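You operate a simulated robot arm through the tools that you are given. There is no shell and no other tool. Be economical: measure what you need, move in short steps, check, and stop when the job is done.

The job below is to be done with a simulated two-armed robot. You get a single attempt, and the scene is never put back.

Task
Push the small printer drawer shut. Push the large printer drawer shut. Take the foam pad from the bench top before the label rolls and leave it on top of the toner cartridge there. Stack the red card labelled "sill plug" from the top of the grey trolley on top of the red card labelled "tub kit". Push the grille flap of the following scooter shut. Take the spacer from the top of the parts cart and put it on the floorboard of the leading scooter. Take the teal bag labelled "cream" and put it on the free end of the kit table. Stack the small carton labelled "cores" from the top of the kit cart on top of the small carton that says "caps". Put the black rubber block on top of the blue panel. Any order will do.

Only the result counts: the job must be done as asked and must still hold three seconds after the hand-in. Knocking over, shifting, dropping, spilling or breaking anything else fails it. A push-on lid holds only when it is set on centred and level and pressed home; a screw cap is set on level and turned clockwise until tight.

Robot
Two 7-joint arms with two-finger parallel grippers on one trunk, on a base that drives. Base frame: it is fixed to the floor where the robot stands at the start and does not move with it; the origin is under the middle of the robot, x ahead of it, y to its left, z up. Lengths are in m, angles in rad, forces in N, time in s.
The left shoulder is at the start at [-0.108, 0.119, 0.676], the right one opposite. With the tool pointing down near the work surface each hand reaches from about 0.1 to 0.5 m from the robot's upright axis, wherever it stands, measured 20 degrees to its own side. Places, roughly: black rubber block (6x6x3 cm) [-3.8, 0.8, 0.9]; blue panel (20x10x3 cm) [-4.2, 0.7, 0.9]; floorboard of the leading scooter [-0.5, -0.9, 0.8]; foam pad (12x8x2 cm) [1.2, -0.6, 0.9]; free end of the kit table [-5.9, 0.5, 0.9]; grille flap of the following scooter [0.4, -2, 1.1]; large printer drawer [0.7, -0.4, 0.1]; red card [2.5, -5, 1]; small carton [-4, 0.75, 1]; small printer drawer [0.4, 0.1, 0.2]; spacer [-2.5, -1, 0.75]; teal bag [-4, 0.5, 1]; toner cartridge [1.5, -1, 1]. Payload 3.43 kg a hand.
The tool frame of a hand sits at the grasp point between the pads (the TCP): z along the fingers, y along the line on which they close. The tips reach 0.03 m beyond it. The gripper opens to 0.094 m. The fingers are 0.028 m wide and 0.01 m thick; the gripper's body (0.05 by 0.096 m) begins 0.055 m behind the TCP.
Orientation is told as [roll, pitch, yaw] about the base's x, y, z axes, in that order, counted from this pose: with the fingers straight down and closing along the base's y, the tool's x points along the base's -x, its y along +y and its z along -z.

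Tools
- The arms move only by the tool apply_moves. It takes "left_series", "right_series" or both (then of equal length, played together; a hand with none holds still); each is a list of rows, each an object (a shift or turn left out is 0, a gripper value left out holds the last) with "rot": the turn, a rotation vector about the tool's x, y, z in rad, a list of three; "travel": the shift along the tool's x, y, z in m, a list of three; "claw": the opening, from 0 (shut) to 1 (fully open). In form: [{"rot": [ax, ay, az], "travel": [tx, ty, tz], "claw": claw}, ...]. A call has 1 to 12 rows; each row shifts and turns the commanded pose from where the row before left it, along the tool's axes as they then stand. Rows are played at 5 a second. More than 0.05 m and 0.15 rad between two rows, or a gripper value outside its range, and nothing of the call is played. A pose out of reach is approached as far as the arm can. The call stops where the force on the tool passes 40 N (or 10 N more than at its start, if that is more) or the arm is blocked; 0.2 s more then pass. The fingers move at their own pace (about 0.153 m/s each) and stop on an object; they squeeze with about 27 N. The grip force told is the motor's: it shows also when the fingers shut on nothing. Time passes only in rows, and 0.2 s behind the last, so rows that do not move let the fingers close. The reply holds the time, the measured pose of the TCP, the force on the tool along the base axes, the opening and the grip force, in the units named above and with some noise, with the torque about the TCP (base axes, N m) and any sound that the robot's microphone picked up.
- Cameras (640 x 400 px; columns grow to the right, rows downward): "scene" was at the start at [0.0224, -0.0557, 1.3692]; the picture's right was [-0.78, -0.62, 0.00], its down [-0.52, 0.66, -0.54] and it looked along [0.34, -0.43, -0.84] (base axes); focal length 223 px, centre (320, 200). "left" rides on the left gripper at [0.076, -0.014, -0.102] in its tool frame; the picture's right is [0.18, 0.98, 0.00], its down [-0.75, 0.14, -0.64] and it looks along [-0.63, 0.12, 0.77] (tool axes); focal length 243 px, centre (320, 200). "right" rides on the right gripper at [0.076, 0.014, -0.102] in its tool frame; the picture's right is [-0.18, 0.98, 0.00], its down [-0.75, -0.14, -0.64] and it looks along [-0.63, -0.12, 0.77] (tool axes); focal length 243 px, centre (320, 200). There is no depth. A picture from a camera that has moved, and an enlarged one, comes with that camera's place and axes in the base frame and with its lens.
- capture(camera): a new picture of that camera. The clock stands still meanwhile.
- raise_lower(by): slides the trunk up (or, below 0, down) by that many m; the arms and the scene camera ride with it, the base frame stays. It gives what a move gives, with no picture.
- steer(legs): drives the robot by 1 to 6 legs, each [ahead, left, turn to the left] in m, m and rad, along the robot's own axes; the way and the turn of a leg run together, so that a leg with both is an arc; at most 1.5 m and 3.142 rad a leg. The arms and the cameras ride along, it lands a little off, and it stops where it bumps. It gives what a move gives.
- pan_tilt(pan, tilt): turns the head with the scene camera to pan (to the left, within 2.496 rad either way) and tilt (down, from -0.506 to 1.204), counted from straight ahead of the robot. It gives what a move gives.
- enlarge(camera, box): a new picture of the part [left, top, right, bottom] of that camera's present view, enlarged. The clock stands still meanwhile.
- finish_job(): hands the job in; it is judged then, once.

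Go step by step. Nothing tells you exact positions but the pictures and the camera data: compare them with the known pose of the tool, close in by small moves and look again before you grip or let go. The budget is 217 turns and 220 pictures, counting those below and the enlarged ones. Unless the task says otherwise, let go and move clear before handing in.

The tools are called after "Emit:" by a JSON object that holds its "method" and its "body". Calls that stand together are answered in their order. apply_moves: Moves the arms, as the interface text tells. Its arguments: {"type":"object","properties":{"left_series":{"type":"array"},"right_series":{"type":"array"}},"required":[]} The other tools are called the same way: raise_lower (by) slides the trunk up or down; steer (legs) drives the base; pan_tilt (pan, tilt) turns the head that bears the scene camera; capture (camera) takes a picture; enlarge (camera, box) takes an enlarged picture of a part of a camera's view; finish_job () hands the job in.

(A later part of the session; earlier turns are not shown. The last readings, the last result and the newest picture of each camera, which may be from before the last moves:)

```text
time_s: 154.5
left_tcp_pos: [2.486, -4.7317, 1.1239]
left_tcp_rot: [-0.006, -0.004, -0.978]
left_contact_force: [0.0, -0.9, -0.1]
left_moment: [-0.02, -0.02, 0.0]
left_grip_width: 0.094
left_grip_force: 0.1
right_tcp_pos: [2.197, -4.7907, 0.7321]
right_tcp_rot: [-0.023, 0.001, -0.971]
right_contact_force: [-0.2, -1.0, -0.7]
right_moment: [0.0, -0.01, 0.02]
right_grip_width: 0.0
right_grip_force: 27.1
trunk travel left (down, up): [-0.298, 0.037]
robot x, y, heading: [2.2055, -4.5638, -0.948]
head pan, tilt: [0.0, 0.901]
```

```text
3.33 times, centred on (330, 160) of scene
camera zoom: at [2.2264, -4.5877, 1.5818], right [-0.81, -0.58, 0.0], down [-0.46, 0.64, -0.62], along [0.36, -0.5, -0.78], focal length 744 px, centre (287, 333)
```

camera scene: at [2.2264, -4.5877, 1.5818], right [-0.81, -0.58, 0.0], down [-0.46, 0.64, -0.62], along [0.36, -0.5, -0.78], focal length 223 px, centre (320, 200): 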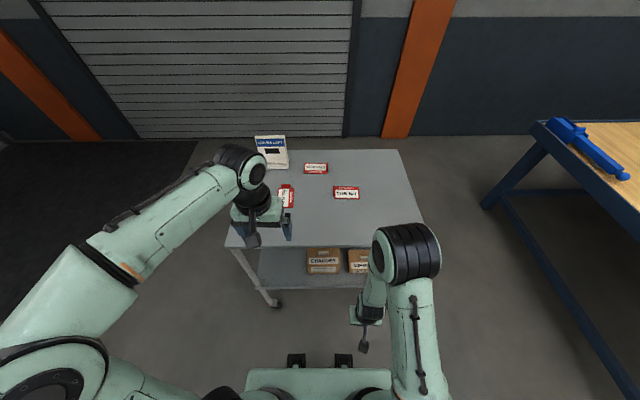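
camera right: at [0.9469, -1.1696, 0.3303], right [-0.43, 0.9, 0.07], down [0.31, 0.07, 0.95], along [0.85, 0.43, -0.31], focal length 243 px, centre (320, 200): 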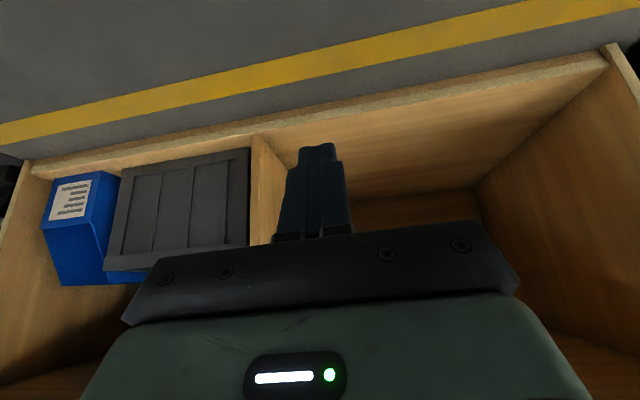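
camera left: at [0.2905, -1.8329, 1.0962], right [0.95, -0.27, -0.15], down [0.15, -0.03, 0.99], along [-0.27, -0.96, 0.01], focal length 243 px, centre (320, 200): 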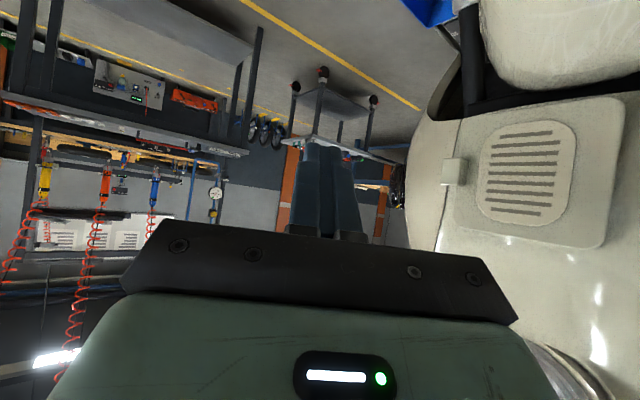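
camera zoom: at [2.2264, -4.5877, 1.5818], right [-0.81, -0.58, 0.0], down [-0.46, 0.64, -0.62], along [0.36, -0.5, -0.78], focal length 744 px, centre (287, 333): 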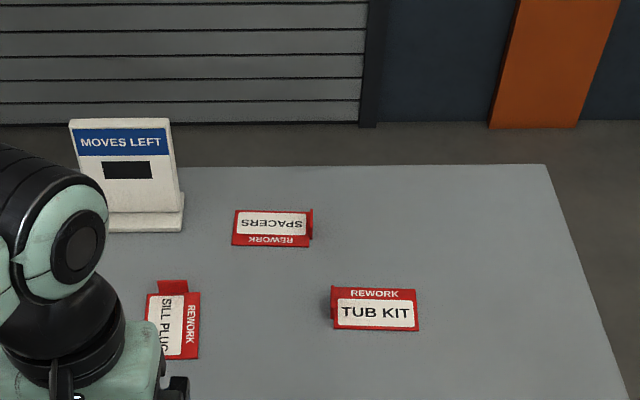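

Tub kit's fin faces its left end; sill plug's fin stands at its far end and is best grasped from the trolley's left side with neutral wrist, then placed from the right side. I drive around to the left side.

Emit:
{"method": "steer", "body": {"legs": [[-0.1, 0, 0], [0, 0.76, 0], [0.53, 0, 0], [0, 0, -1.57]]}}

Emit:
{"method": "pan_tilt", "body": {"pan": 0.1, "tilt": 0.85}}

Emit:
{"method": "capture", "body": {"camera": "scene"}}

```text
time_s: 169.0
left_tcp_pos: [2.9082, -4.7466, 1.1245]
left_tcp_rot: [-0.008, -0.002, -2.566]
left_contact_force: [0.7, 0.4, -0.2]
left_moment: [0.02, 0.03, 0.05]
left_grip_width: 0.094
left_grip_force: 0.1
right_tcp_pos: [2.8535, -4.4569, 0.7333]
right_tcp_rot: [-0.021, 0.002, -2.559]
right_contact_force: [-0.1, 0.0, 0.7]
right_moment: [-0.02, 0.03, 0.0]
right_grip_width: 0.0002
right_grip_force: 26.9
trunk travel left (down, up): [-0.298, 0.037]
robot x, y, heading: [3.081, -4.469, -2.536]
head pan, tilt: [0.0, 0.901]
```

```text
time_s: 169.6
left_tcp_pos: [2.9081, -4.7464, 1.1248]
left_tcp_rot: [-0.007, -0.005, -2.567]
left_contact_force: [0.0, 0.4, 0.7]
left_moment: [-0.01, -0.01, 0.0]
left_grip_width: 0.0941
left_grip_force: 0.1
right_tcp_pos: [2.8545, -4.4566, 0.7338]
right_tcp_rot: [-0.022, 0.001, -2.559]
right_contact_force: [-0.7, 0.1, 0.0]
right_moment: [0.03, 0.02, -0.03]
right_grip_width: 0.0
right_grip_force: 27.2
trunk travel left (down, up): [-0.298, 0.037]
robot x, y, heading: [3.0807, -4.4707, -2.538]
head pan, tilt: [0.099, 0.85]
```

```text
129 pictures are left
camera scene: at [3.0614, -4.4959, 1.5857], right [-0.65, 0.76, 0.0], down [0.57, 0.49, -0.66], along [-0.5, -0.43, -0.75], focal length 223 px, centre (320, 200)
```

scene: 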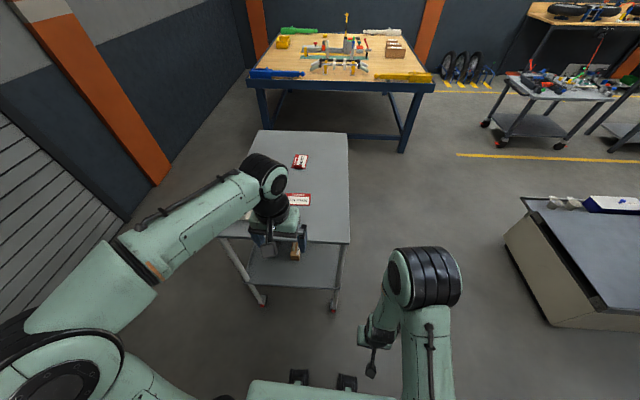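

Emit:
{"method": "steer", "body": {"legs": [[0.1, 0, 0]]}}

Emit:
{"method": "apply_moves", "body": {"left_series": [{"travel": [-0.02, 0.038, 0], "rot": [0, 0, -0.03]}, {"travel": [-0.02, 0.036, 0]}, {"rot": [0, -0.15, 0]}, {"rot": [0, -0.15, 0]}, {"rot": [0, -0.15, 0]}, {"travel": [-0.036, 0, 0.0174]}, {"travel": [-0.036, 0, 0.0174]}, {"travel": [-0.036, 0, 0.0174]}, {"travel": [0.0174, 0, 0.036]}, {"travel": [0.0174, 0, 0.036]}]}}

Emit:
{"method": "capture", "body": {"camera": "left"}}

Emit:
{"method": "capture", "body": {"camera": "scene"}}

```text
time_s: 170.8
left_tcp_pos: [2.8274, -4.8015, 1.1243]
left_tcp_rot: [-0.007, -0.004, -2.569]
left_contact_force: [-0.5, -0.3, 0.7]
left_moment: [-0.01, -0.01, -0.02]
left_grip_width: 0.0937
left_grip_force: 0.2
right_tcp_pos: [2.7739, -4.5115, 0.7337]
right_tcp_rot: [-0.023, 0.006, -2.56]
right_contact_force: [0.2, 0.0, 0.0]
right_moment: [0.03, 0.0, 0.04]
right_grip_width: 0.0002
right_grip_force: 26.8
trunk travel left (down, up): [-0.298, 0.037]
robot x, y, heading: [3.0016, -4.5266, -2.539]
head pan, tilt: [0.099, 0.85]
```

```text
time_s: 173.0
left_tcp_pos: [2.737, -4.9553, 1.0456]
left_tcp_rot: [-0.008, -0.451, -2.538]
left_contact_force: [-0.1, -0.1, 0.3]
left_moment: [-0.01, 0.04, -0.01]
left_grip_width: 0.0938
left_grip_force: 0.0
right_tcp_pos: [2.7726, -4.5117, 0.7321]
right_tcp_rot: [-0.023, 0.003, -2.56]
right_contact_force: [0.5, -0.7, -0.9]
right_moment: [0.01, 0.01, 0.04]
right_grip_width: 0.0
right_grip_force: 27.4
trunk travel left (down, up): [-0.298, 0.037]
robot x, y, heading: [3.0045, -4.5211, -2.535]
head pan, tilt: [0.099, 0.85]
```

```text
128 pictures are left
camera left: at [2.823, -4.8794, 1.1044], right [0.69, -0.72, -0.09], down [-0.24, -0.35, 0.91], along [-0.68, -0.61, -0.41], focal length 243 px, centre (320, 200)
```

left: 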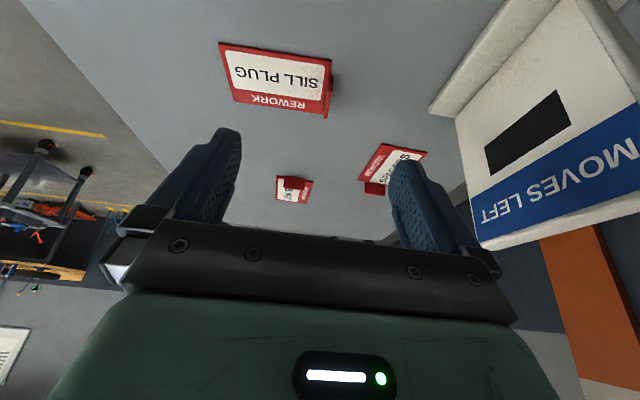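

```text
127 pictures are left
camera scene: at [2.98, -4.5519, 1.5858], right [-0.65, 0.76, 0.0], down [0.57, 0.49, -0.66], along [-0.5, -0.43, -0.75], focal length 223 px, centre (320, 200)
```

scene: 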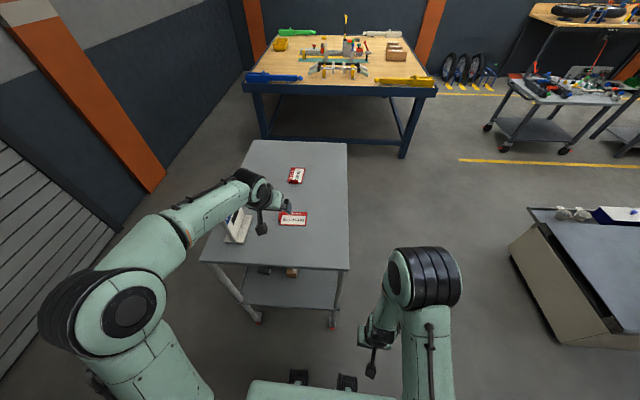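

Emit:
{"method": "apply_moves", "body": {"left_series": [{"travel": [-0.0477, 0.005, 0.0231], "claw": 0.6}, {"travel": [0.0153, 0, 0.0315]}, {"travel": [0.0153, 0, 0.0315]}]}}

Emit:
{"method": "capture", "body": {"camera": "left"}}

Emit:
{"method": "enlarge", "body": {"camera": "scene", "box": [200, 140, 350, 260]}}

```text
refused: row 1 steps farther than a row can; nothing moved
```

```text
126 pictures are left
camera left: at [2.823, -4.8794, 1.1044], right [0.69, -0.72, -0.09], down [-0.24, -0.35, 0.91], along [-0.68, -0.61, -0.41], focal length 243 px, centre (320, 200)
```

left: 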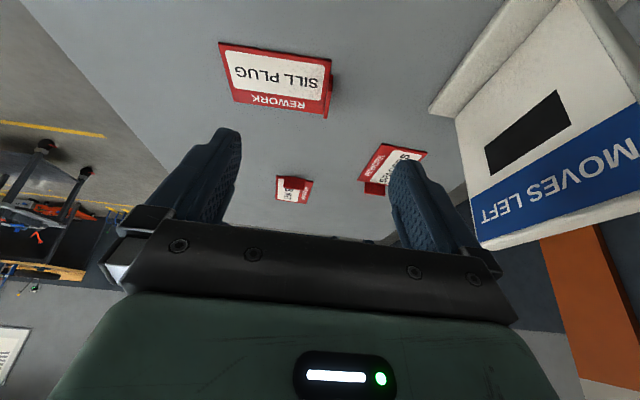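

```text
3.33 times, centred on (275, 200) of scene
camera zoom: at [2.98, -4.5519, 1.5858], right [-0.65, 0.76, 0.0], down [0.57, 0.49, -0.66], along [-0.5, -0.43, -0.75], focal length 744 px, centre (470, 200)
```

zoom: 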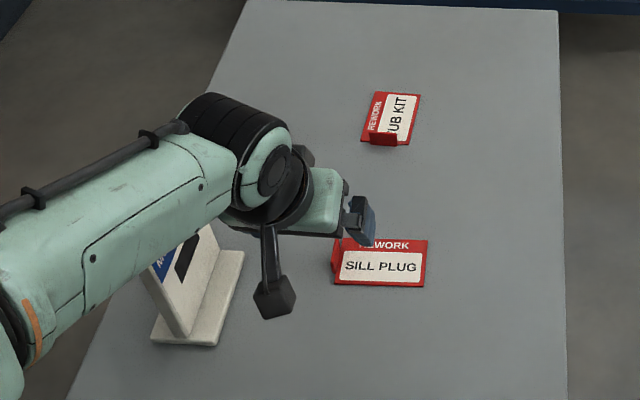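

Emit:
{"method": "apply_moves", "body": {"left_series": [{"travel": [-0.0239, 0.003, 0.0116], "claw": 0.6}, {"travel": [-0.0239, 0.002, 0.0116]}, {"travel": [0.0153, 0, 0.0315]}, {"travel": [0.0153, 0, 0.0315]}]}}

Emit:
{"method": "capture", "body": {"camera": "left"}}

Emit:
{"method": "enlarge", "body": {"camera": "scene", "box": [200, 140, 350, 260]}}

```text
time_s: 174.0
left_tcp_pos: [2.6933, -4.9844, 0.9743]
left_tcp_rot: [-0.01, -0.451, -2.535]
left_contact_force: [0.9, 0.4, 0.1]
left_moment: [0.02, 0.0, -0.03]
left_grip_width: 0.0566
left_grip_force: 0.1
right_tcp_pos: [2.7737, -4.5113, 0.7327]
right_tcp_rot: [-0.024, 0.004, -2.562]
right_contact_force: [0.3, -0.3, 1.0]
right_moment: [-0.01, -0.03, 0.03]
right_grip_width: 0.0003
right_grip_force: 26.7
trunk travel left (down, up): [-0.298, 0.037]
robot x, y, heading: [3.0049, -4.5213, -2.539]
head pan, tilt: [0.099, 0.85]
```

```text
124 pictures are left
camera left: at [2.7797, -4.9104, 1.0331], right [0.69, -0.72, -0.09], down [-0.24, -0.35, 0.91], along [-0.68, -0.61, -0.41], focal length 243 px, centre (320, 200)
```

left: 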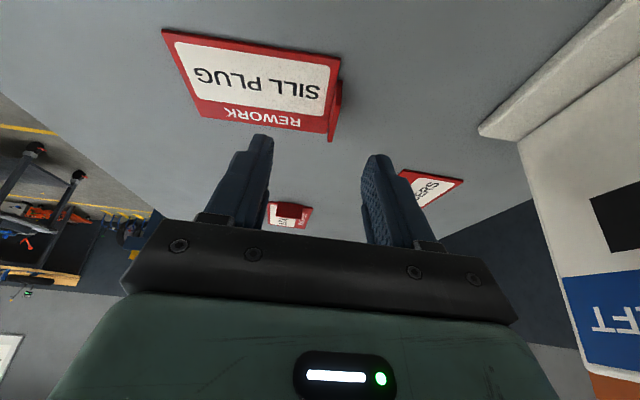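

```text
3.33 times, centred on (275, 200) of scene
camera zoom: at [2.9801, -4.552, 1.5858], right [-0.65, 0.76, 0.0], down [0.57, 0.49, -0.66], along [-0.5, -0.43, -0.75], focal length 744 px, centre (470, 200)
```

zoom: 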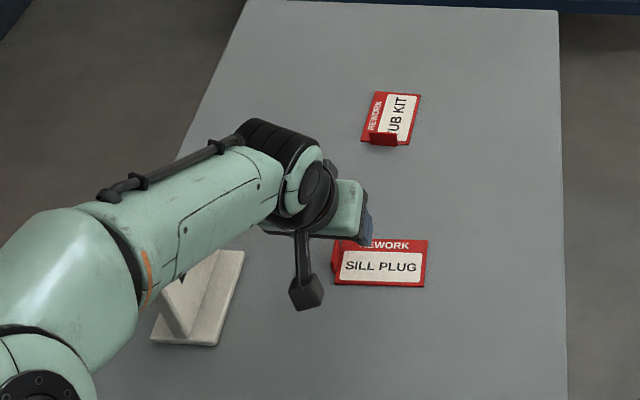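

Emit:
{"method": "apply_moves", "body": {"left_series": [{"travel": [0.0078, 0.004, 0.0162]}, {"travel": [0.0065, 0, 0.0135]}, {"travel": [0.0022, 0, 0.0045]}]}}

Emit:
{"method": "capture", "body": {"camera": "left"}}

Emit:
{"method": "enlarge", "body": {"camera": "scene", "box": [250, 170, 325, 230]}}

```text
time_s: 174.8
left_tcp_pos: [2.6957, -4.9888, 0.9367]
left_tcp_rot: [-0.01, -0.452, -2.536]
left_contact_force: [0.4, 0.0, 0.0]
left_moment: [0.02, 0.0, -0.02]
left_grip_width: 0.0565
left_grip_force: 0.1
right_tcp_pos: [2.7738, -4.5129, 0.7333]
right_tcp_rot: [-0.022, 0.004, -2.56]
right_contact_force: [-0.5, -0.8, 0.2]
right_moment: [0.01, 0.01, -0.05]
right_grip_width: 0.0
right_grip_force: 27.2
trunk travel left (down, up): [-0.298, 0.037]
robot x, y, heading: [3.0058, -4.526, -2.537]
head pan, tilt: [0.099, 0.85]
```

```text
122 pictures are left
camera left: at [2.7831, -4.9129, 0.9958], right [0.69, -0.72, -0.09], down [-0.24, -0.35, 0.91], along [-0.68, -0.61, -0.41], focal length 243 px, centre (320, 200)
```

left: 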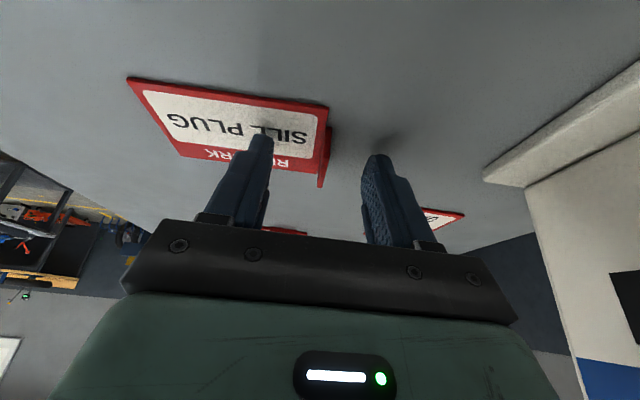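

```text
6.67 times, centred on (288, 200) of scene
camera zoom: at [2.9807, -4.5516, 1.5858], right [-0.65, 0.76, 0.0], down [0.57, 0.49, -0.66], along [-0.5, -0.43, -0.75], focal length 1489 px, centre (537, 200)
```

zoom: 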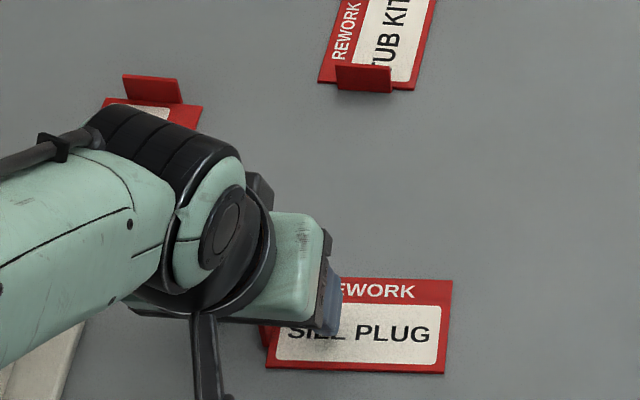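

Emit:
{"method": "apply_moves", "body": {"left_series": [{"claw": 0}, {}, {}, {}]}}

Emit:
{"method": "capture", "body": {"camera": "left"}}

```text
time_s: 175.8
left_tcp_pos: [2.6959, -4.9876, 0.9365]
left_tcp_rot: [-0.008, -0.451, -2.536]
left_contact_force: [-0.9, -0.3, 0.6]
left_moment: [-0.03, 0.03, -0.02]
left_grip_width: 0.0021
left_grip_force: 26.8
right_tcp_pos: [2.7738, -4.5109, 0.7336]
right_tcp_rot: [-0.023, 0.002, -2.559]
right_contact_force: [-0.7, 0.4, 0.4]
right_moment: [-0.02, -0.01, -0.01]
right_grip_width: 0.0
right_grip_force: 26.8
trunk travel left (down, up): [-0.298, 0.037]
robot x, y, heading: [3.0035, -4.5234, -2.536]
head pan, tilt: [0.099, 0.85]
```

```text
120 pictures are left
camera left: at [2.783, -4.9128, 0.996], right [0.69, -0.72, -0.09], down [-0.24, -0.35, 0.91], along [-0.68, -0.61, -0.41], focal length 243 px, centre (320, 200)
```

left: 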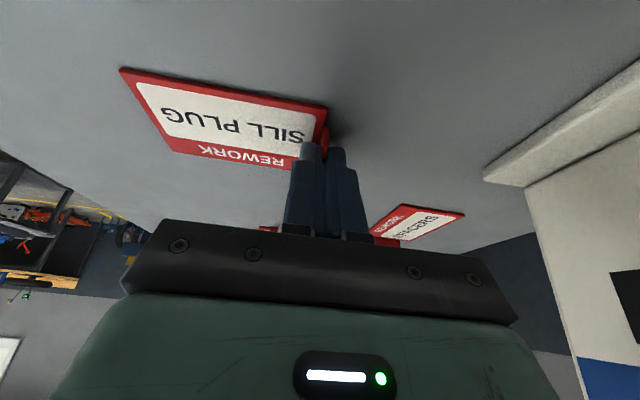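

Gripping the 2 mm fin. I lift to check.

Emit:
{"method": "apply_moves", "body": {"left_series": [{"travel": [-0.0174, 0, -0.036]}, {"travel": [-0.0174, 0, -0.036]}, {"travel": [-0.0174, 0, -0.036]}]}}

Emit:
{"method": "capture", "body": {"camera": "left"}}

```text
time_s: 176.6
left_tcp_pos: [2.6956, -4.9879, 1.0534]
left_tcp_rot: [-0.009, -0.453, -2.536]
left_contact_force: [0.4, -0.7, -0.5]
left_moment: [0.0, -0.02, -0.01]
left_grip_width: 0.002
left_grip_force: 27.0
right_tcp_pos: [2.774, -4.5122, 0.7321]
right_tcp_rot: [-0.022, 0.005, -2.561]
right_contact_force: [0.0, 0.5, 0.6]
right_moment: [0.04, -0.02, 0.01]
right_grip_width: 0.0
right_grip_force: 26.8
trunk travel left (down, up): [-0.298, 0.037]
robot x, y, heading: [2.9996, -4.5223, -2.536]
head pan, tilt: [0.099, 0.85]
```

```text
119 pictures are left
camera left: at [2.7819, -4.9128, 1.1128], right [0.69, -0.72, -0.09], down [-0.24, -0.35, 0.91], along [-0.68, -0.61, -0.41], focal length 243 px, centre (320, 200)
```

left: 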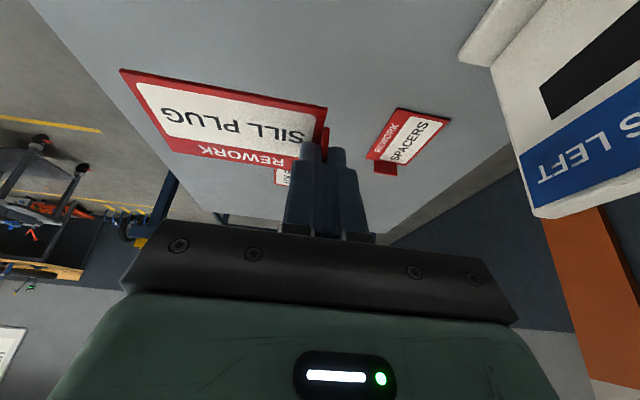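

Card secured. I carry it around the trolley's front to its right side, turning where there is space.

Emit:
{"method": "steer", "body": {"legs": [[-0.2, 0, 0], [0, -0.65, 0], [0, 0, 1.571], [0, 0, 1.571], [-1.45, 0, 0]]}}

Emit:
{"method": "pan_tilt", "body": {"pan": -0.9, "tilt": 0.7}}

Emit:
{"method": "capture", "body": {"camera": "scene"}}

```text
time_s: 198.2
left_tcp_pos: [1.9705, -4.2237, 1.0532]
left_tcp_rot: [-0.01, -0.451, 0.653]
left_contact_force: [-0.3, -0.3, 0.7]
left_moment: [0.0, 0.04, 0.01]
left_grip_width: 0.0022
left_grip_force: 27.3
right_tcp_pos: [1.9143, -4.7033, 0.7334]
right_tcp_rot: [-0.023, 0.005, 0.629]
right_contact_force: [-0.9, -0.7, 0.6]
right_moment: [-0.01, 0.0, 0.01]
right_grip_width: 0.0
right_grip_force: 27.0
trunk travel left (down, up): [-0.298, 0.037]
robot x, y, heading: [1.6883, -4.6995, 0.655]
head pan, tilt: [0.099, 0.85]
```

```text
time_s: 199.5
left_tcp_pos: [1.9709, -4.2242, 1.0533]
left_tcp_rot: [-0.01, -0.451, 0.654]
left_contact_force: [-0.5, 0.4, 0.3]
left_moment: [-0.03, 0.0, 0.0]
left_grip_width: 0.0021
left_grip_force: 27.4
right_tcp_pos: [1.915, -4.7028, 0.7328]
right_tcp_rot: [-0.024, 0.004, 0.628]
right_contact_force: [0.3, -0.8, 0.2]
right_moment: [0.0, -0.03, 0.01]
right_grip_width: 0.0
right_grip_force: 27.1
trunk travel left (down, up): [-0.298, 0.037]
robot x, y, heading: [1.6846, -4.7015, 0.649]
head pan, tilt: [-0.901, 0.7]
```

```text
118 pictures are left
camera scene: at [1.7347, -4.7491, 1.598], right [-0.25, -0.97, 0.0], down [-0.62, 0.16, -0.76], along [0.74, -0.19, -0.64], focal length 223 px, centre (320, 200)
```

scene: 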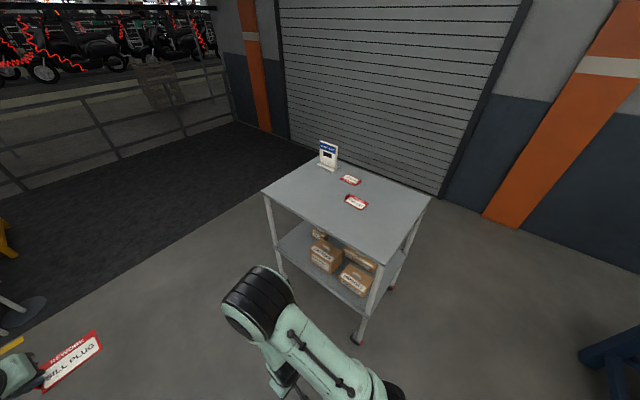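

Emit:
{"method": "steer", "body": {"legs": [[0, 0, -0.036], [-0.2, 0, 0], [0, -0.95, 0]]}}

Emit:
{"method": "pan_tilt", "body": {"pan": 0.15, "tilt": 0.85}}

Emit:
{"method": "capture", "body": {"camera": "scene"}}

```text
time_s: 209.8
left_tcp_pos: [2.3779, -5.1551, 1.0537]
left_tcp_rot: [-0.008, -0.451, 0.584]
left_contact_force: [0.0, 0.1, -0.6]
left_moment: [0.0, 0.01, 0.01]
left_grip_width: 0.0023
left_grip_force: 27.1
right_tcp_pos: [2.2889, -5.6289, 0.7337]
right_tcp_rot: [-0.023, 0.002, 0.56]
right_contact_force: [-0.3, -0.8, 0.5]
right_moment: [0.0, 0.0, 0.01]
right_grip_width: 0.0
right_grip_force: 27.5
trunk travel left (down, up): [-0.298, 0.037]
robot x, y, heading: [2.0601, -5.6083, 0.575]
head pan, tilt: [-0.901, 0.7]
```

```text
time_s: 211.1
left_tcp_pos: [2.3781, -5.1548, 1.0533]
left_tcp_rot: [-0.008, -0.452, 0.582]
left_contact_force: [-0.5, -0.2, 0.4]
left_moment: [0.02, 0.01, 0.01]
left_grip_width: 0.0023
left_grip_force: 27.1
right_tcp_pos: [2.2893, -5.6289, 0.7337]
right_tcp_rot: [-0.022, 0.005, 0.557]
right_contact_force: [-0.2, 0.3, 0.3]
right_moment: [-0.02, 0.0, 0.0]
right_grip_width: 0.0
right_grip_force: 27.2
trunk travel left (down, up): [-0.298, 0.037]
robot x, y, heading: [2.062, -5.6099, 0.576]
head pan, tilt: [0.15, 0.85]
```

```text
117 pictures are left
camera scene: at [2.0843, -5.5834, 1.5858], right [0.67, -0.75, 0.0], down [-0.56, -0.5, -0.66], along [0.49, 0.44, -0.75], focal length 223 px, centre (320, 200)
```

scene: 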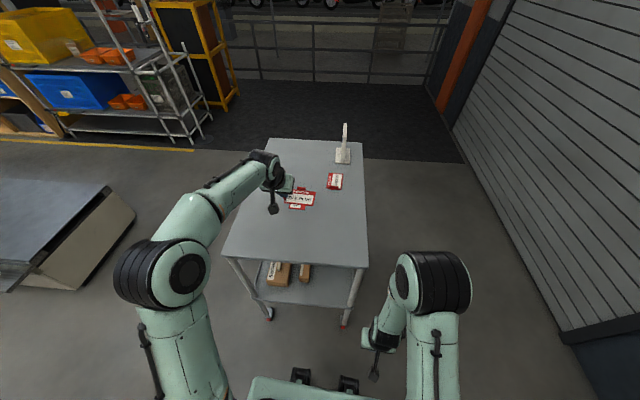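

Emit:
{"method": "enlarge", "body": {"camera": "scene", "box": [240, 140, 360, 230]}}

Emit:
{"method": "capture", "body": {"camera": "left"}}

```text
4.44 times, centred on (300, 185) of scene
camera zoom: at [2.0843, -5.5834, 1.5858], right [0.67, -0.75, 0.0], down [-0.56, -0.5, -0.66], along [0.49, 0.44, -0.75], focal length 992 px, centre (409, 267)
```

zoom: 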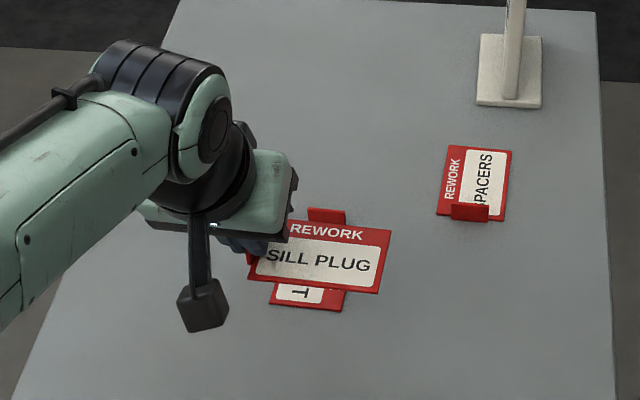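

```text
115 pictures are left
camera left: at [2.2926, -5.2286, 1.1121], right [-0.68, 0.73, -0.09], down [0.25, 0.34, 0.91], along [0.69, 0.59, -0.41], focal length 243 px, centre (320, 200)
```

left: 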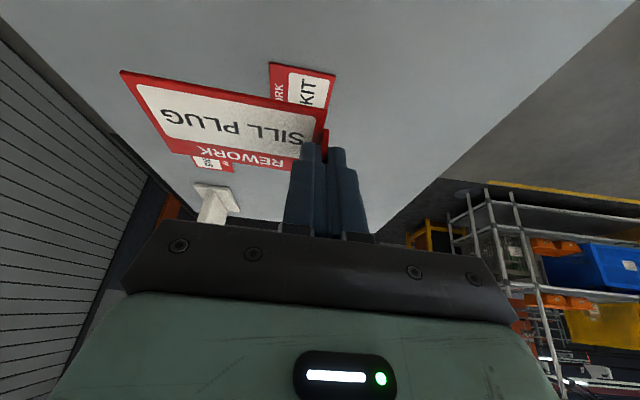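

Emit:
{"method": "steer", "body": {"legs": [[0.085, 0, 0]]}}

Emit:
{"method": "apply_moves", "body": {"left_series": [{"travel": [-0.005, 0.03, 0.0024], "rot": [-0.012, 0, -0.026]}, {"travel": [0.0174, 0, 0.036]}]}}

Emit:
{"method": "enlarge", "body": {"camera": "scene", "box": [240, 140, 360, 230]}}

Emit:
{"method": "capture", "body": {"camera": "left"}}

```text
time_s: 212.2
left_tcp_pos: [2.448, -5.1084, 1.0517]
left_tcp_rot: [-0.009, -0.452, 0.586]
left_contact_force: [-0.1, -0.1, -0.4]
left_moment: [-0.01, 0.03, -0.01]
left_grip_width: 0.0021
left_grip_force: 27.0
right_tcp_pos: [2.3585, -5.5836, 0.7326]
right_tcp_rot: [-0.023, 0.003, 0.56]
right_contact_force: [0.6, -0.2, 0.3]
right_moment: [-0.02, 0.01, 0.02]
right_grip_width: 0.0001
right_grip_force: 26.6
trunk travel left (down, up): [-0.298, 0.037]
robot x, y, heading: [2.1303, -5.5684, 0.587]
head pan, tilt: [0.15, 0.85]
```

```text
time_s: 212.8
left_tcp_pos: [2.4371, -5.0824, 1.0121]
left_tcp_rot: [-0.009, -0.451, 0.614]
left_contact_force: [0.0, 0.4, 0.1]
left_moment: [0.01, 0.02, 0.0]
left_grip_width: 0.0022
left_grip_force: 27.1
right_tcp_pos: [2.3594, -5.5846, 0.7341]
right_tcp_rot: [-0.022, 0.003, 0.56]
right_contact_force: [0.4, -0.6, -0.3]
right_moment: [0.02, 0.02, 0.0]
right_grip_width: 0.0002
right_grip_force: 27.4
trunk travel left (down, up): [-0.298, 0.037]
robot x, y, heading: [2.1323, -5.5648, 0.586]
head pan, tilt: [0.15, 0.85]
```

```text
4.44 times, centred on (300, 185) of scene
camera zoom: at [2.154, -5.5378, 1.5858], right [0.67, -0.74, 0.0], down [-0.56, -0.5, -0.66], along [0.49, 0.44, -0.75], focal length 992 px, centre (409, 267)
```

zoom: 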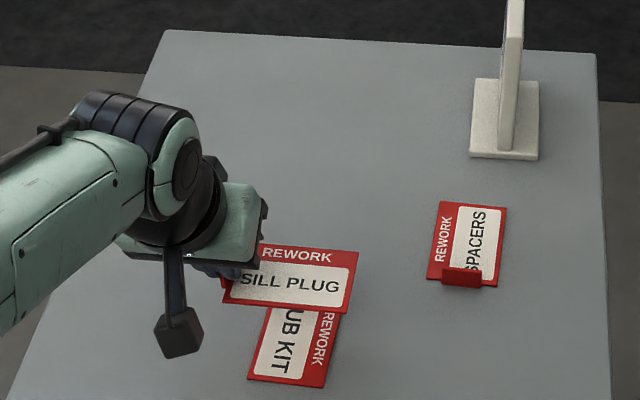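

```text
113 pictures are left
camera left: at [2.3531, -5.1582, 1.0714], right [-0.7, 0.71, -0.09], down [0.24, 0.35, 0.91], along [0.67, 0.61, -0.42], focal length 243 px, centre (320, 200)
```

left: 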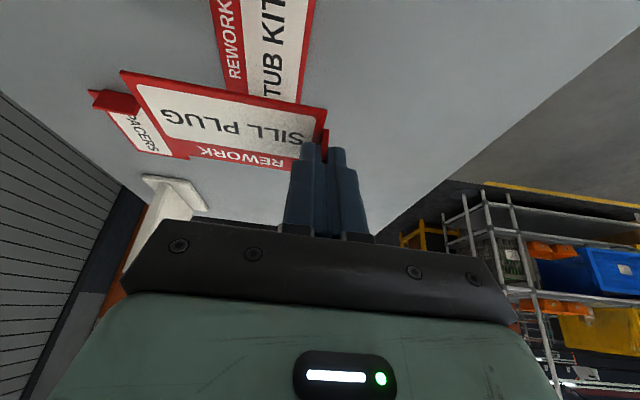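

Alignment good. I lower the card onto the tub kit card.

Emit:
{"method": "apply_moves", "body": {"left_series": [{"travel": [0.0131, 0, 0.027]}, {"travel": [0.0109, 0, 0.0225]}, {"travel": [0.0026, 0, 0.0054]}, {"travel": [0.0022, 0, 0.0045]}]}}

Emit:
{"method": "enlarge", "body": {"camera": "scene", "box": [270, 170, 340, 230]}}

Emit:
{"method": "capture", "body": {"camera": "left"}}

```text
time_s: 213.8
left_tcp_pos: [2.4371, -5.0816, 0.9445]
left_tcp_rot: [-0.008, -0.451, 0.613]
left_contact_force: [0.2, 0.8, 0.3]
left_moment: [0.01, 0.05, 0.01]
left_grip_width: 0.0021
left_grip_force: 27.1
right_tcp_pos: [2.3588, -5.5836, 0.7326]
right_tcp_rot: [-0.023, 0.004, 0.56]
right_contact_force: [0.0, -0.4, 0.1]
right_moment: [0.0, -0.01, 0.0]
right_grip_width: 0.0
right_grip_force: 27.3
trunk travel left (down, up): [-0.298, 0.037]
robot x, y, heading: [2.1315, -5.5677, 0.585]
head pan, tilt: [0.15, 0.85]
```

```text
6.67 times, centred on (305, 200) of scene
camera zoom: at [2.1532, -5.5379, 1.5858], right [0.67, -0.74, 0.0], down [-0.56, -0.5, -0.66], along [0.49, 0.44, -0.75], focal length 1489 px, centre (420, 200)
```

zoom: 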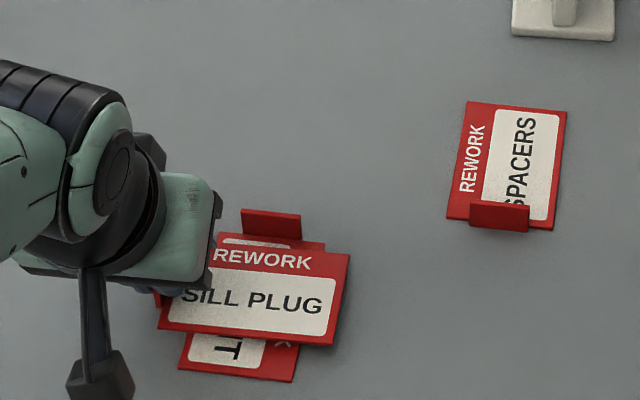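

```text
111 pictures are left
camera left: at [2.3527, -5.1583, 1.0048], right [-0.7, 0.71, -0.09], down [0.24, 0.35, 0.91], along [0.67, 0.61, -0.41], focal length 243 px, centre (320, 200)
```

left: 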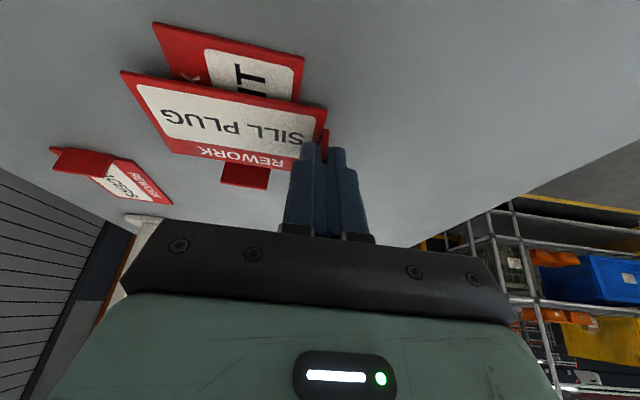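

Emit:
{"method": "apply_moves", "body": {"left_series": [{"travel": [0.0009, 0, 0.0018]}, {"travel": [0.0009, 0, 0.0018]}, {"travel": [0.0009, 0, 0.0018]}]}}

```text
time_s: 214.6
left_tcp_pos: [2.4353, -5.0805, 0.9399]
left_tcp_rot: [-0.009, -0.453, 0.614]
left_contact_force: [0.5, 0.1, -0.9]
left_moment: [-0.01, -0.03, 0.01]
left_grip_width: 0.0022
left_grip_force: 27.4
right_tcp_pos: [2.3577, -5.5837, 0.7347]
right_tcp_rot: [-0.022, 0.005, 0.56]
right_contact_force: [0.6, 0.0, -0.8]
right_moment: [0.0, 0.03, 0.0]
right_grip_width: 0.0
right_grip_force: 27.0
trunk travel left (down, up): [-0.298, 0.037]
robot x, y, heading: [2.1295, -5.5607, 0.583]
head pan, tilt: [0.15, 0.85]
```

Emit:
{"method": "apply_moves", "body": {"left_series": [{"travel": [0.0006, 0, 0.0012]}, {"claw": 0.5}, {}, {}, {"travel": [-0.0131, 0, -0.027]}, {"travel": [-0.0174, 0, -0.036]}, {"travel": [-0.0174, 0, -0.036]}]}}

Emit:
{"method": "enlarge", "body": {"camera": "scene", "box": [270, 170, 340, 230]}}

Emit:
{"method": "capture", "body": {"camera": "left"}}

```text
time_s: 216.2
left_tcp_pos: [2.4346, -5.0802, 1.0498]
left_tcp_rot: [-0.01, -0.454, 0.616]
left_contact_force: [1.0, -0.2, -0.9]
left_moment: [-0.01, 0.01, -0.01]
left_grip_width: 0.047
left_grip_force: 0.1
right_tcp_pos: [2.3567, -5.5838, 0.7342]
right_tcp_rot: [-0.025, 0.004, 0.56]
right_contact_force: [-0.8, -1.0, -0.8]
right_moment: [0.0, -0.03, 0.02]
right_grip_width: 0.0
right_grip_force: 26.9
trunk travel left (down, up): [-0.298, 0.037]
robot x, y, heading: [2.1278, -5.5646, 0.584]
head pan, tilt: [0.15, 0.85]
```

```text
6.67 times, centred on (305, 200) of scene
camera zoom: at [2.153, -5.5383, 1.5858], right [0.67, -0.74, 0.0], down [-0.56, -0.5, -0.66], along [0.49, 0.44, -0.75], focal length 1489 px, centre (420, 200)
```

zoom: 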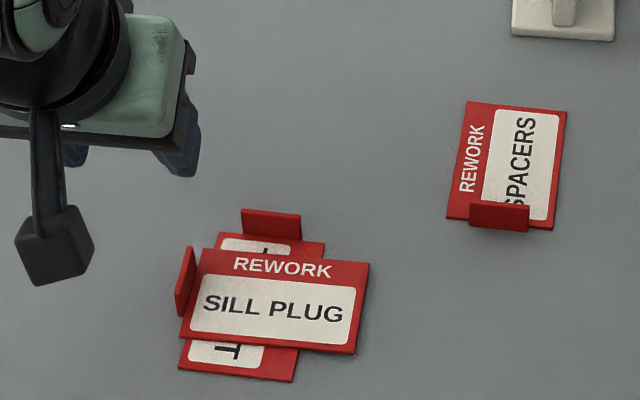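

```text
109 pictures are left
camera left: at [2.3509, -5.1572, 1.1083], right [-0.7, 0.71, -0.09], down [0.24, 0.35, 0.91], along [0.67, 0.61, -0.42], focal length 243 px, centre (320, 200)
```

left: 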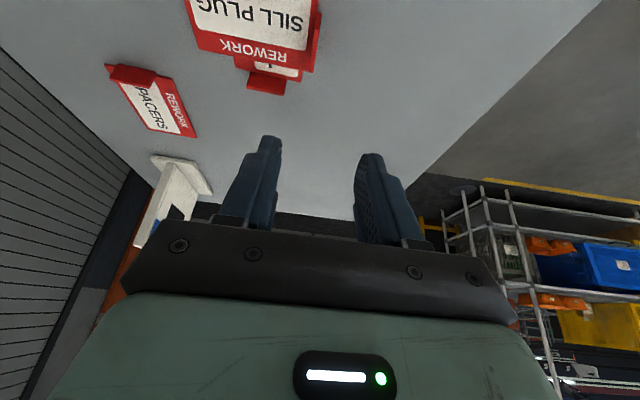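

Sill plug rests on tub kit. I tuck the left arm and drive back into the aisle and along it toward the line's front end.

Emit:
{"method": "apply_moves", "body": {"left_series": [{"travel": [-0.0174, 0, -0.036]}, {"rot": [0, 0.15, 0]}, {"rot": [0, 0.15, 0]}, {"rot": [0, 0.15, 0]}, {"travel": [0.045, -0.02, 0]}, {"travel": [0.045, -0.02, 0]}, {"travel": [0.045, -0.02, 0]}, {"travel": [0.045, -0.02, 0], "claw": 1}]}}

Emit:
{"method": "steer", "body": {"legs": [[-0.15, 0, 0.028], [0, 0.97, 0], [1.5, 0, 0], [0, 0, 1.57]]}}

Emit:
{"method": "pan_tilt", "body": {"pan": 0, "tilt": 0.45}}

Emit:
{"method": "capture", "body": {"camera": "scene"}}

```text
time_s: 218.0
left_tcp_pos: [2.325, -5.2641, 1.0914]
left_tcp_rot: [-0.008, -0.003, 0.612]
left_contact_force: [-0.6, 0.3, 0.1]
left_moment: [0.0, -0.04, -0.02]
left_grip_width: 0.0941
left_grip_force: 0.1
left hand out of reach, approached as far as the arm can: row 4
right_tcp_pos: [2.3591, -5.5831, 0.7331]
right_tcp_rot: [-0.023, 0.002, 0.561]
right_contact_force: [-0.4, 0.3, 0.8]
right_moment: [0.0, 0.05, 0.03]
right_grip_width: 0.0
right_grip_force: 27.1
trunk travel left (down, up): [-0.298, 0.037]
robot x, y, heading: [2.1286, -5.5643, 0.585]
head pan, tilt: [0.15, 0.85]
```

```text
time_s: 238.9
left_tcp_pos: [2.4205, -3.7785, 1.0904]
left_tcp_rot: [-0.009, -0.003, 2.2]
left_contact_force: [-0.6, 0.5, 0.1]
left_moment: [0.03, 0.01, 0.0]
left_grip_width: 0.0938
left_grip_force: 0.1
right_tcp_pos: [2.7435, -3.7406, 0.7325]
right_tcp_rot: [-0.022, 0.004, 2.153]
right_contact_force: [0.5, 0.1, -0.4]
right_moment: [-0.01, 0.01, -0.01]
right_grip_width: 0.0
right_grip_force: 26.9
trunk travel left (down, up): [-0.298, 0.037]
robot x, y, heading: [2.7287, -3.9682, 2.176]
head pan, tilt: [0.15, 0.85]
```

```text
time_s: 239.8
left_tcp_pos: [2.4233, -3.7802, 1.0906]
left_tcp_rot: [-0.011, -0.002, 2.201]
left_contact_force: [0.5, 0.5, -0.2]
left_moment: [0.0, 0.0, 0.01]
left_grip_width: 0.094
left_grip_force: 0.1
right_tcp_pos: [2.743, -3.7406, 0.7334]
right_tcp_rot: [-0.023, 0.003, 2.151]
right_contact_force: [0.4, 0.0, 0.7]
right_moment: [-0.01, 0.01, 0.03]
right_grip_width: 0.0
right_grip_force: 27.2
trunk travel left (down, up): [-0.298, 0.037]
robot x, y, heading: [2.7288, -3.9705, 2.176]
head pan, tilt: [0.0, 0.45]
```

```text
108 pictures are left
camera scene: at [2.7039, -3.9307, 1.6201], right [0.82, 0.57, 0.0], down [0.25, -0.36, -0.9], along [-0.51, 0.74, -0.44], focal length 223 px, centre (320, 200)
```

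scene: 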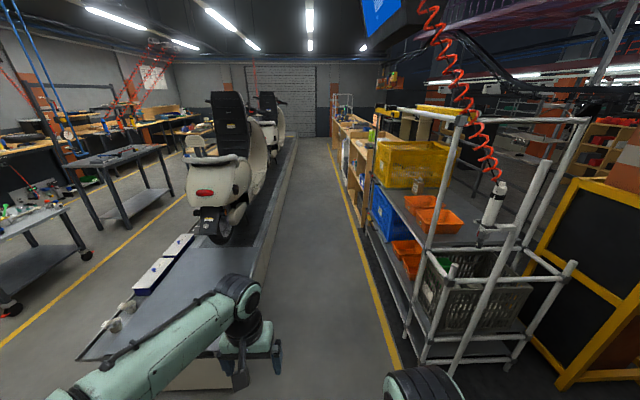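

Emit:
{"method": "steer", "body": {"legs": [[1.4, -0.03, 0], [1.4, 0, 0], [1.4, 0, 0]]}}

Emit:
{"method": "steer", "body": {"legs": [[1.4, 0, 0], [1.3, 0, 0]]}}

Emit:
{"method": "capture", "body": {"camera": "scene"}}

```text
time_s: 260.1
left_tcp_pos: [-0.0486, -0.3403, 1.0895]
left_tcp_rot: [-0.009, 0.0, 2.224]
left_contact_force: [-0.7, 0.2, 0.5]
left_moment: [-0.01, -0.02, 0.0]
left_grip_width: 0.0942
left_grip_force: 0.1
right_tcp_pos: [0.2699, -0.2948, 0.7335]
right_tcp_rot: [-0.023, 0.003, 2.175]
right_contact_force: [0.2, -1.0, -0.2]
right_moment: [0.02, -0.02, -0.02]
right_grip_width: 0.0001
right_grip_force: 26.7
trunk travel left (down, up): [-0.298, 0.037]
robot x, y, heading: [0.2626, -0.5225, 2.202]
head pan, tilt: [0.0, 0.45]
```

```text
time_s: 273.0
left_tcp_pos: [-1.6116, 1.8083, 1.0886]
left_tcp_rot: [-0.008, -0.001, 2.225]
left_contact_force: [0.1, -0.4, 0.3]
left_moment: [0.02, 0.0, -0.01]
left_grip_width: 0.0941
left_grip_force: 0.1
right_tcp_pos: [-1.2921, 1.8545, 0.7327]
right_tcp_rot: [-0.021, 0.004, 2.175]
right_contact_force: [0.0, -0.3, -0.4]
right_moment: [-0.01, -0.01, -0.02]
right_grip_width: 0.0
right_grip_force: 26.6
trunk travel left (down, up): [-0.298, 0.037]
robot x, y, heading: [-1.3019, 1.625, 2.198]
head pan, tilt: [0.0, 0.45]
```

```text
107 pictures are left
camera scene: at [-1.3266, 1.6643, 1.6202], right [0.81, 0.59, 0.0], down [0.26, -0.35, -0.9], along [-0.53, 0.73, -0.44], focal length 223 px, centre (320, 200)
```

scene: 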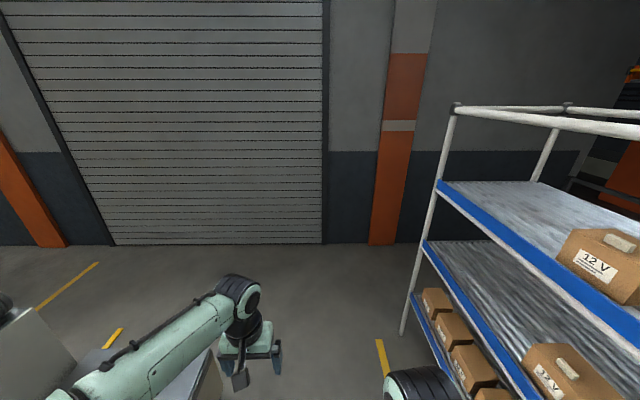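

I'm near the line's front end. I look left around the end of the conveyor for a clear path.

Emit:
{"method": "steer", "body": {"legs": [[1.2, -0.05, -0.02]]}}

Emit:
{"method": "pan_tilt", "body": {"pan": 1.5, "tilt": 0.5}}

Emit:
{"method": "capture", "body": {"camera": "scene"}}

```text
time_s: 278.9
left_tcp_pos: [-2.251, 2.7953, 1.0899]
left_tcp_rot: [-0.01, -0.002, 2.211]
left_contact_force: [0.1, 0.0, -0.2]
left_moment: [0.01, 0.01, -0.02]
left_grip_width: 0.0938
left_grip_force: 0.0
right_tcp_pos: [-1.9315, 2.8361, 0.7322]
right_tcp_rot: [-0.022, 0.002, 2.165]
right_contact_force: [-0.5, -0.1, -0.2]
right_moment: [-0.01, 0.02, 0.02]
right_grip_width: 0.0
right_grip_force: 27.4
trunk travel left (down, up): [-0.298, 0.037]
robot x, y, heading: [-1.9482, 2.6074, 2.181]
head pan, tilt: [0.0, 0.45]
```

```text
time_s: 280.5
left_tcp_pos: [-2.2513, 2.7955, 1.0901]
left_tcp_rot: [-0.009, 0.0, 2.212]
left_contact_force: [-0.2, 0.9, -0.8]
left_moment: [0.01, 0.0, 0.03]
left_grip_width: 0.094
left_grip_force: 0.0
right_tcp_pos: [-1.9309, 2.8379, 0.7329]
right_tcp_rot: [-0.023, 0.003, 2.163]
right_contact_force: [0.8, -0.3, 0.4]
right_moment: [-0.02, 0.04, -0.01]
right_grip_width: 0.0
right_grip_force: 27.4
trunk travel left (down, up): [-0.298, 0.037]
robot x, y, heading: [-1.9446, 2.6065, 2.184]
head pan, tilt: [1.499, 0.499]
```

```text
106 pictures are left
camera scene: at [-1.9934, 2.5244, 1.6157], right [-0.52, 0.86, 0.0], down [0.41, 0.25, -0.88], along [-0.75, -0.45, -0.48], focal length 223 px, centre (320, 200)
```

scene: 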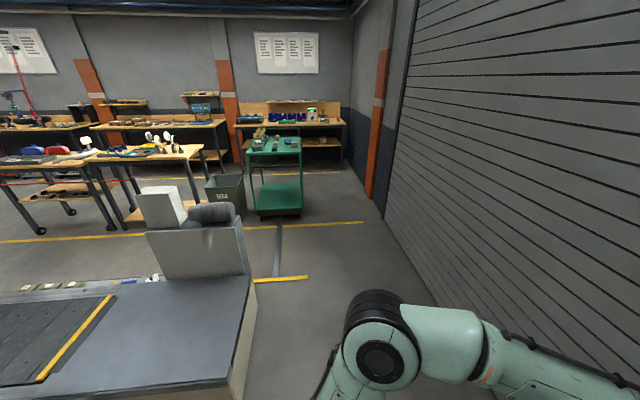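

The path around is clear and the green kit cart stands ahead (near edge at w≈2.56). I drive around to face it.

Emit:
{"method": "steer", "body": {"legs": [[0.22, 0, 0], [0, 1.5, 0], [0, 0, 1.57], [0.35, 0, 0], [0, 0.5, 0]]}}

Emit:
{"method": "pan_tilt", "body": {"pan": 0, "tilt": 0.65}}

Emit:
{"method": "capture", "body": {"camera": "scene"}}

```text
time_s: 305.3
left_tcp_pos: [-3.412, 0.9979, 1.0899]
left_tcp_rot: [-0.009, -0.002, -2.435]
left_contact_force: [-0.5, -0.7, -0.5]
left_moment: [-0.04, -0.06, -0.02]
left_grip_width: 0.0943
left_grip_force: 0.2
right_tcp_pos: [-3.4754, 1.3154, 0.732]
right_tcp_rot: [-0.023, 0.003, -2.487]
right_contact_force: [-0.4, 0.0, 0.1]
right_moment: [0.0, 0.01, -0.02]
right_grip_width: 0.0002
right_grip_force: 27.3
trunk travel left (down, up): [-0.298, 0.037]
robot x, y, heading: [-3.2501, 1.319, -2.46]
head pan, tilt: [1.499, 0.499]
```

```text
time_s: 306.9
left_tcp_pos: [-3.4126, 0.9982, 1.0897]
left_tcp_rot: [-0.009, -0.002, -2.433]
left_contact_force: [0.0, 0.2, 0.0]
left_moment: [0.01, -0.01, 0.03]
left_grip_width: 0.0941
left_grip_force: 0.1
right_tcp_pos: [-3.4746, 1.3161, 0.7338]
right_tcp_rot: [-0.022, 0.002, -2.484]
right_contact_force: [-0.3, 0.2, -0.4]
right_moment: [0.01, 0.02, 0.0]
right_grip_width: 0.0
right_grip_force: 27.7
trunk travel left (down, up): [-0.298, 0.037]
robot x, y, heading: [-3.2462, 1.3196, -2.465]
head pan, tilt: [0.0, 0.649]
```

```text
105 pictures are left
camera scene: at [-3.2772, 1.2912, 1.6024], right [-0.63, 0.78, 0.0], down [0.47, 0.38, -0.8], along [-0.62, -0.5, -0.6], focal length 223 px, centre (320, 200)
```

scene: 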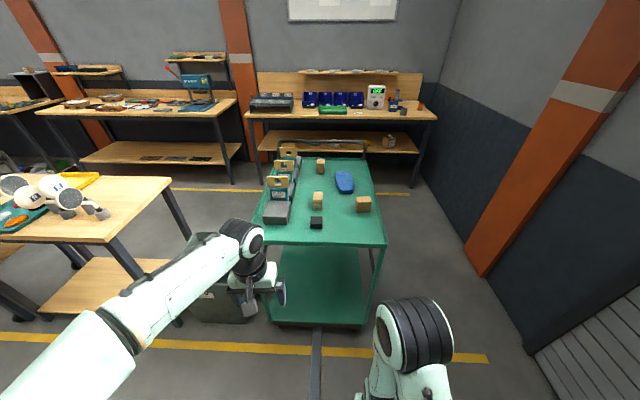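

Emit:
{"method": "enlarge", "body": {"camera": "scene", "box": [240, 130, 400, 250]}}

Emit:
{"method": "pan_tilt", "body": {"pan": 0.9, "tilt": 0.5}}

Emit:
{"method": "capture", "body": {"camera": "scene"}}

```text
3.33 times, centred on (320, 190) of scene
camera zoom: at [-3.2772, 1.2912, 1.6024], right [-0.63, 0.78, 0.0], down [0.47, 0.38, -0.8], along [-0.62, -0.5, -0.6], focal length 744 px, centre (320, 233)
```

zoom: 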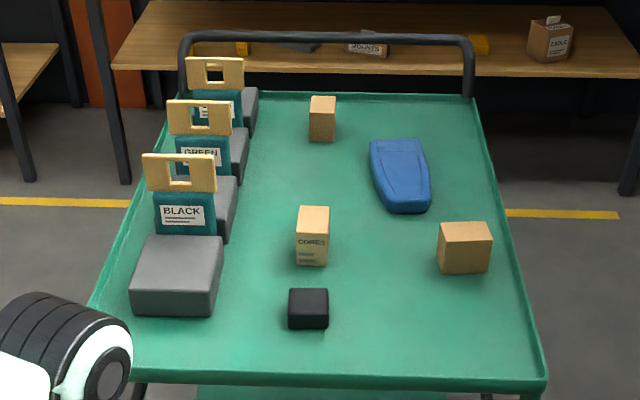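

```text
time_s: 308.1
left_tcp_pos: [-3.413, 0.9982, 1.0899]
left_tcp_rot: [-0.009, -0.001, -2.435]
left_contact_force: [-0.9, -0.3, -0.6]
left_moment: [0.0, 0.02, -0.04]
left_grip_width: 0.0939
left_grip_force: 0.1
right_tcp_pos: [-3.4743, 1.3155, 0.734]
right_tcp_rot: [-0.021, 0.002, -2.486]
right_contact_force: [-0.1, -0.1, -0.1]
right_moment: [0.0, -0.02, -0.06]
right_grip_width: 0.0
right_grip_force: 27.1
trunk travel left (down, up): [-0.298, 0.037]
robot x, y, heading: [-3.2491, 1.3209, -2.461]
head pan, tilt: [0.901, 0.499]
```

```text
103 pictures are left
camera scene: at [-3.2091, 1.2548, 1.6157], right [-1.0, -0.01, 0.0], down [0.0, 0.48, -0.88], along [0.01, -0.88, -0.48], focal length 223 px, centre (320, 200)
```

scene: 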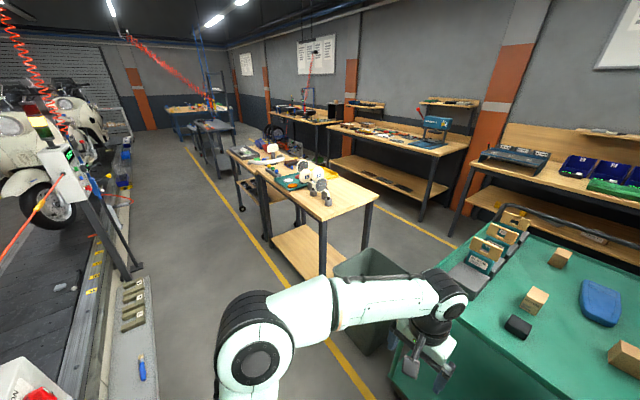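

The cart holds three bags (black, green, presumably cream at the back), three cartons, the black block and the blue panel. I close in on the black block first from the front.

Emit:
{"method": "steer", "body": {"legs": [[0, -0.1, -0.07], [0.27, 0, 0]]}}

Emit:
{"method": "pan_tilt", "body": {"pan": 0, "tilt": 0.75}}

Emit:
{"method": "capture", "body": {"camera": "scene"}}

Emit:
{"method": "enlarge", "body": {"camera": "scene", "box": [200, 90, 420, 250]}}

```text
time_s: 311.2
left_tcp_pos: [-3.7199, 0.9331, 1.0901]
left_tcp_rot: [-0.008, -0.001, -2.501]
left_contact_force: [0.3, 0.0, 0.8]
left_moment: [0.02, 0.01, 0.0]
left_grip_width: 0.0941
left_grip_force: 0.1
right_tcp_pos: [-3.7612, 1.2531, 0.7337]
right_tcp_rot: [-0.023, 0.003, -2.551]
right_contact_force: [-0.6, -0.9, -0.7]
right_moment: [0.02, -0.02, -0.03]
right_grip_width: 0.0001
right_grip_force: 26.8
trunk travel left (down, up): [-0.298, 0.037]
robot x, y, heading: [-3.533, 1.2417, -2.521]
head pan, tilt: [0.901, 0.499]
```

```text
time_s: 312.4
left_tcp_pos: [-3.7196, 0.9344, 1.0894]
left_tcp_rot: [-0.008, -0.003, -2.502]
left_contact_force: [-0.1, 0.3, 0.9]
left_moment: [0.01, 0.01, -0.02]
left_grip_width: 0.0942
left_grip_force: 0.1
right_tcp_pos: [-3.7601, 1.2537, 0.7327]
right_tcp_rot: [-0.024, 0.004, -2.549]
right_contact_force: [0.2, -0.5, -0.8]
right_moment: [0.06, 0.02, -0.01]
right_grip_width: 0.0
right_grip_force: 26.6
trunk travel left (down, up): [-0.298, 0.037]
robot x, y, heading: [-3.5315, 1.2406, -2.528]
head pan, tilt: [0.0, 0.75]
```

```text
102 pictures are left
camera scene: at [-3.5624, 1.2188, 1.5938], right [-0.58, 0.82, 0.0], down [0.56, 0.39, -0.73], along [-0.6, -0.42, -0.68], focal length 223 px, centre (320, 200)
```

scene: 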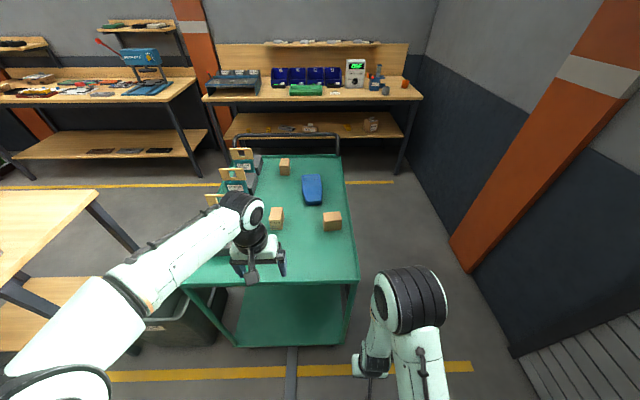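

```text
2.50 times, centred on (310, 170) of scene
camera zoom: at [-3.5624, 1.2188, 1.5938], right [-0.58, 0.82, 0.0], down [0.56, 0.39, -0.73], along [-0.6, -0.42, -0.68], focal length 558 px, centre (345, 275)
```

zoom: 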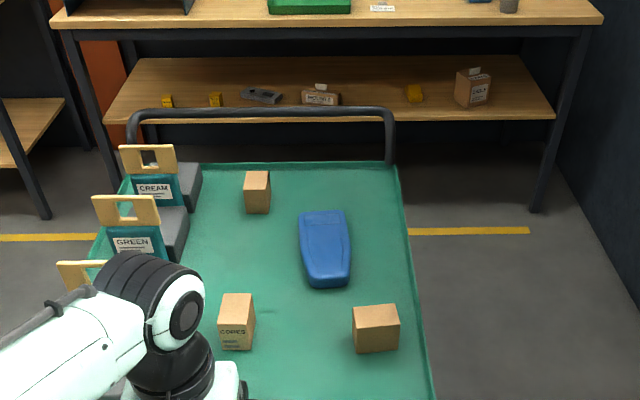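

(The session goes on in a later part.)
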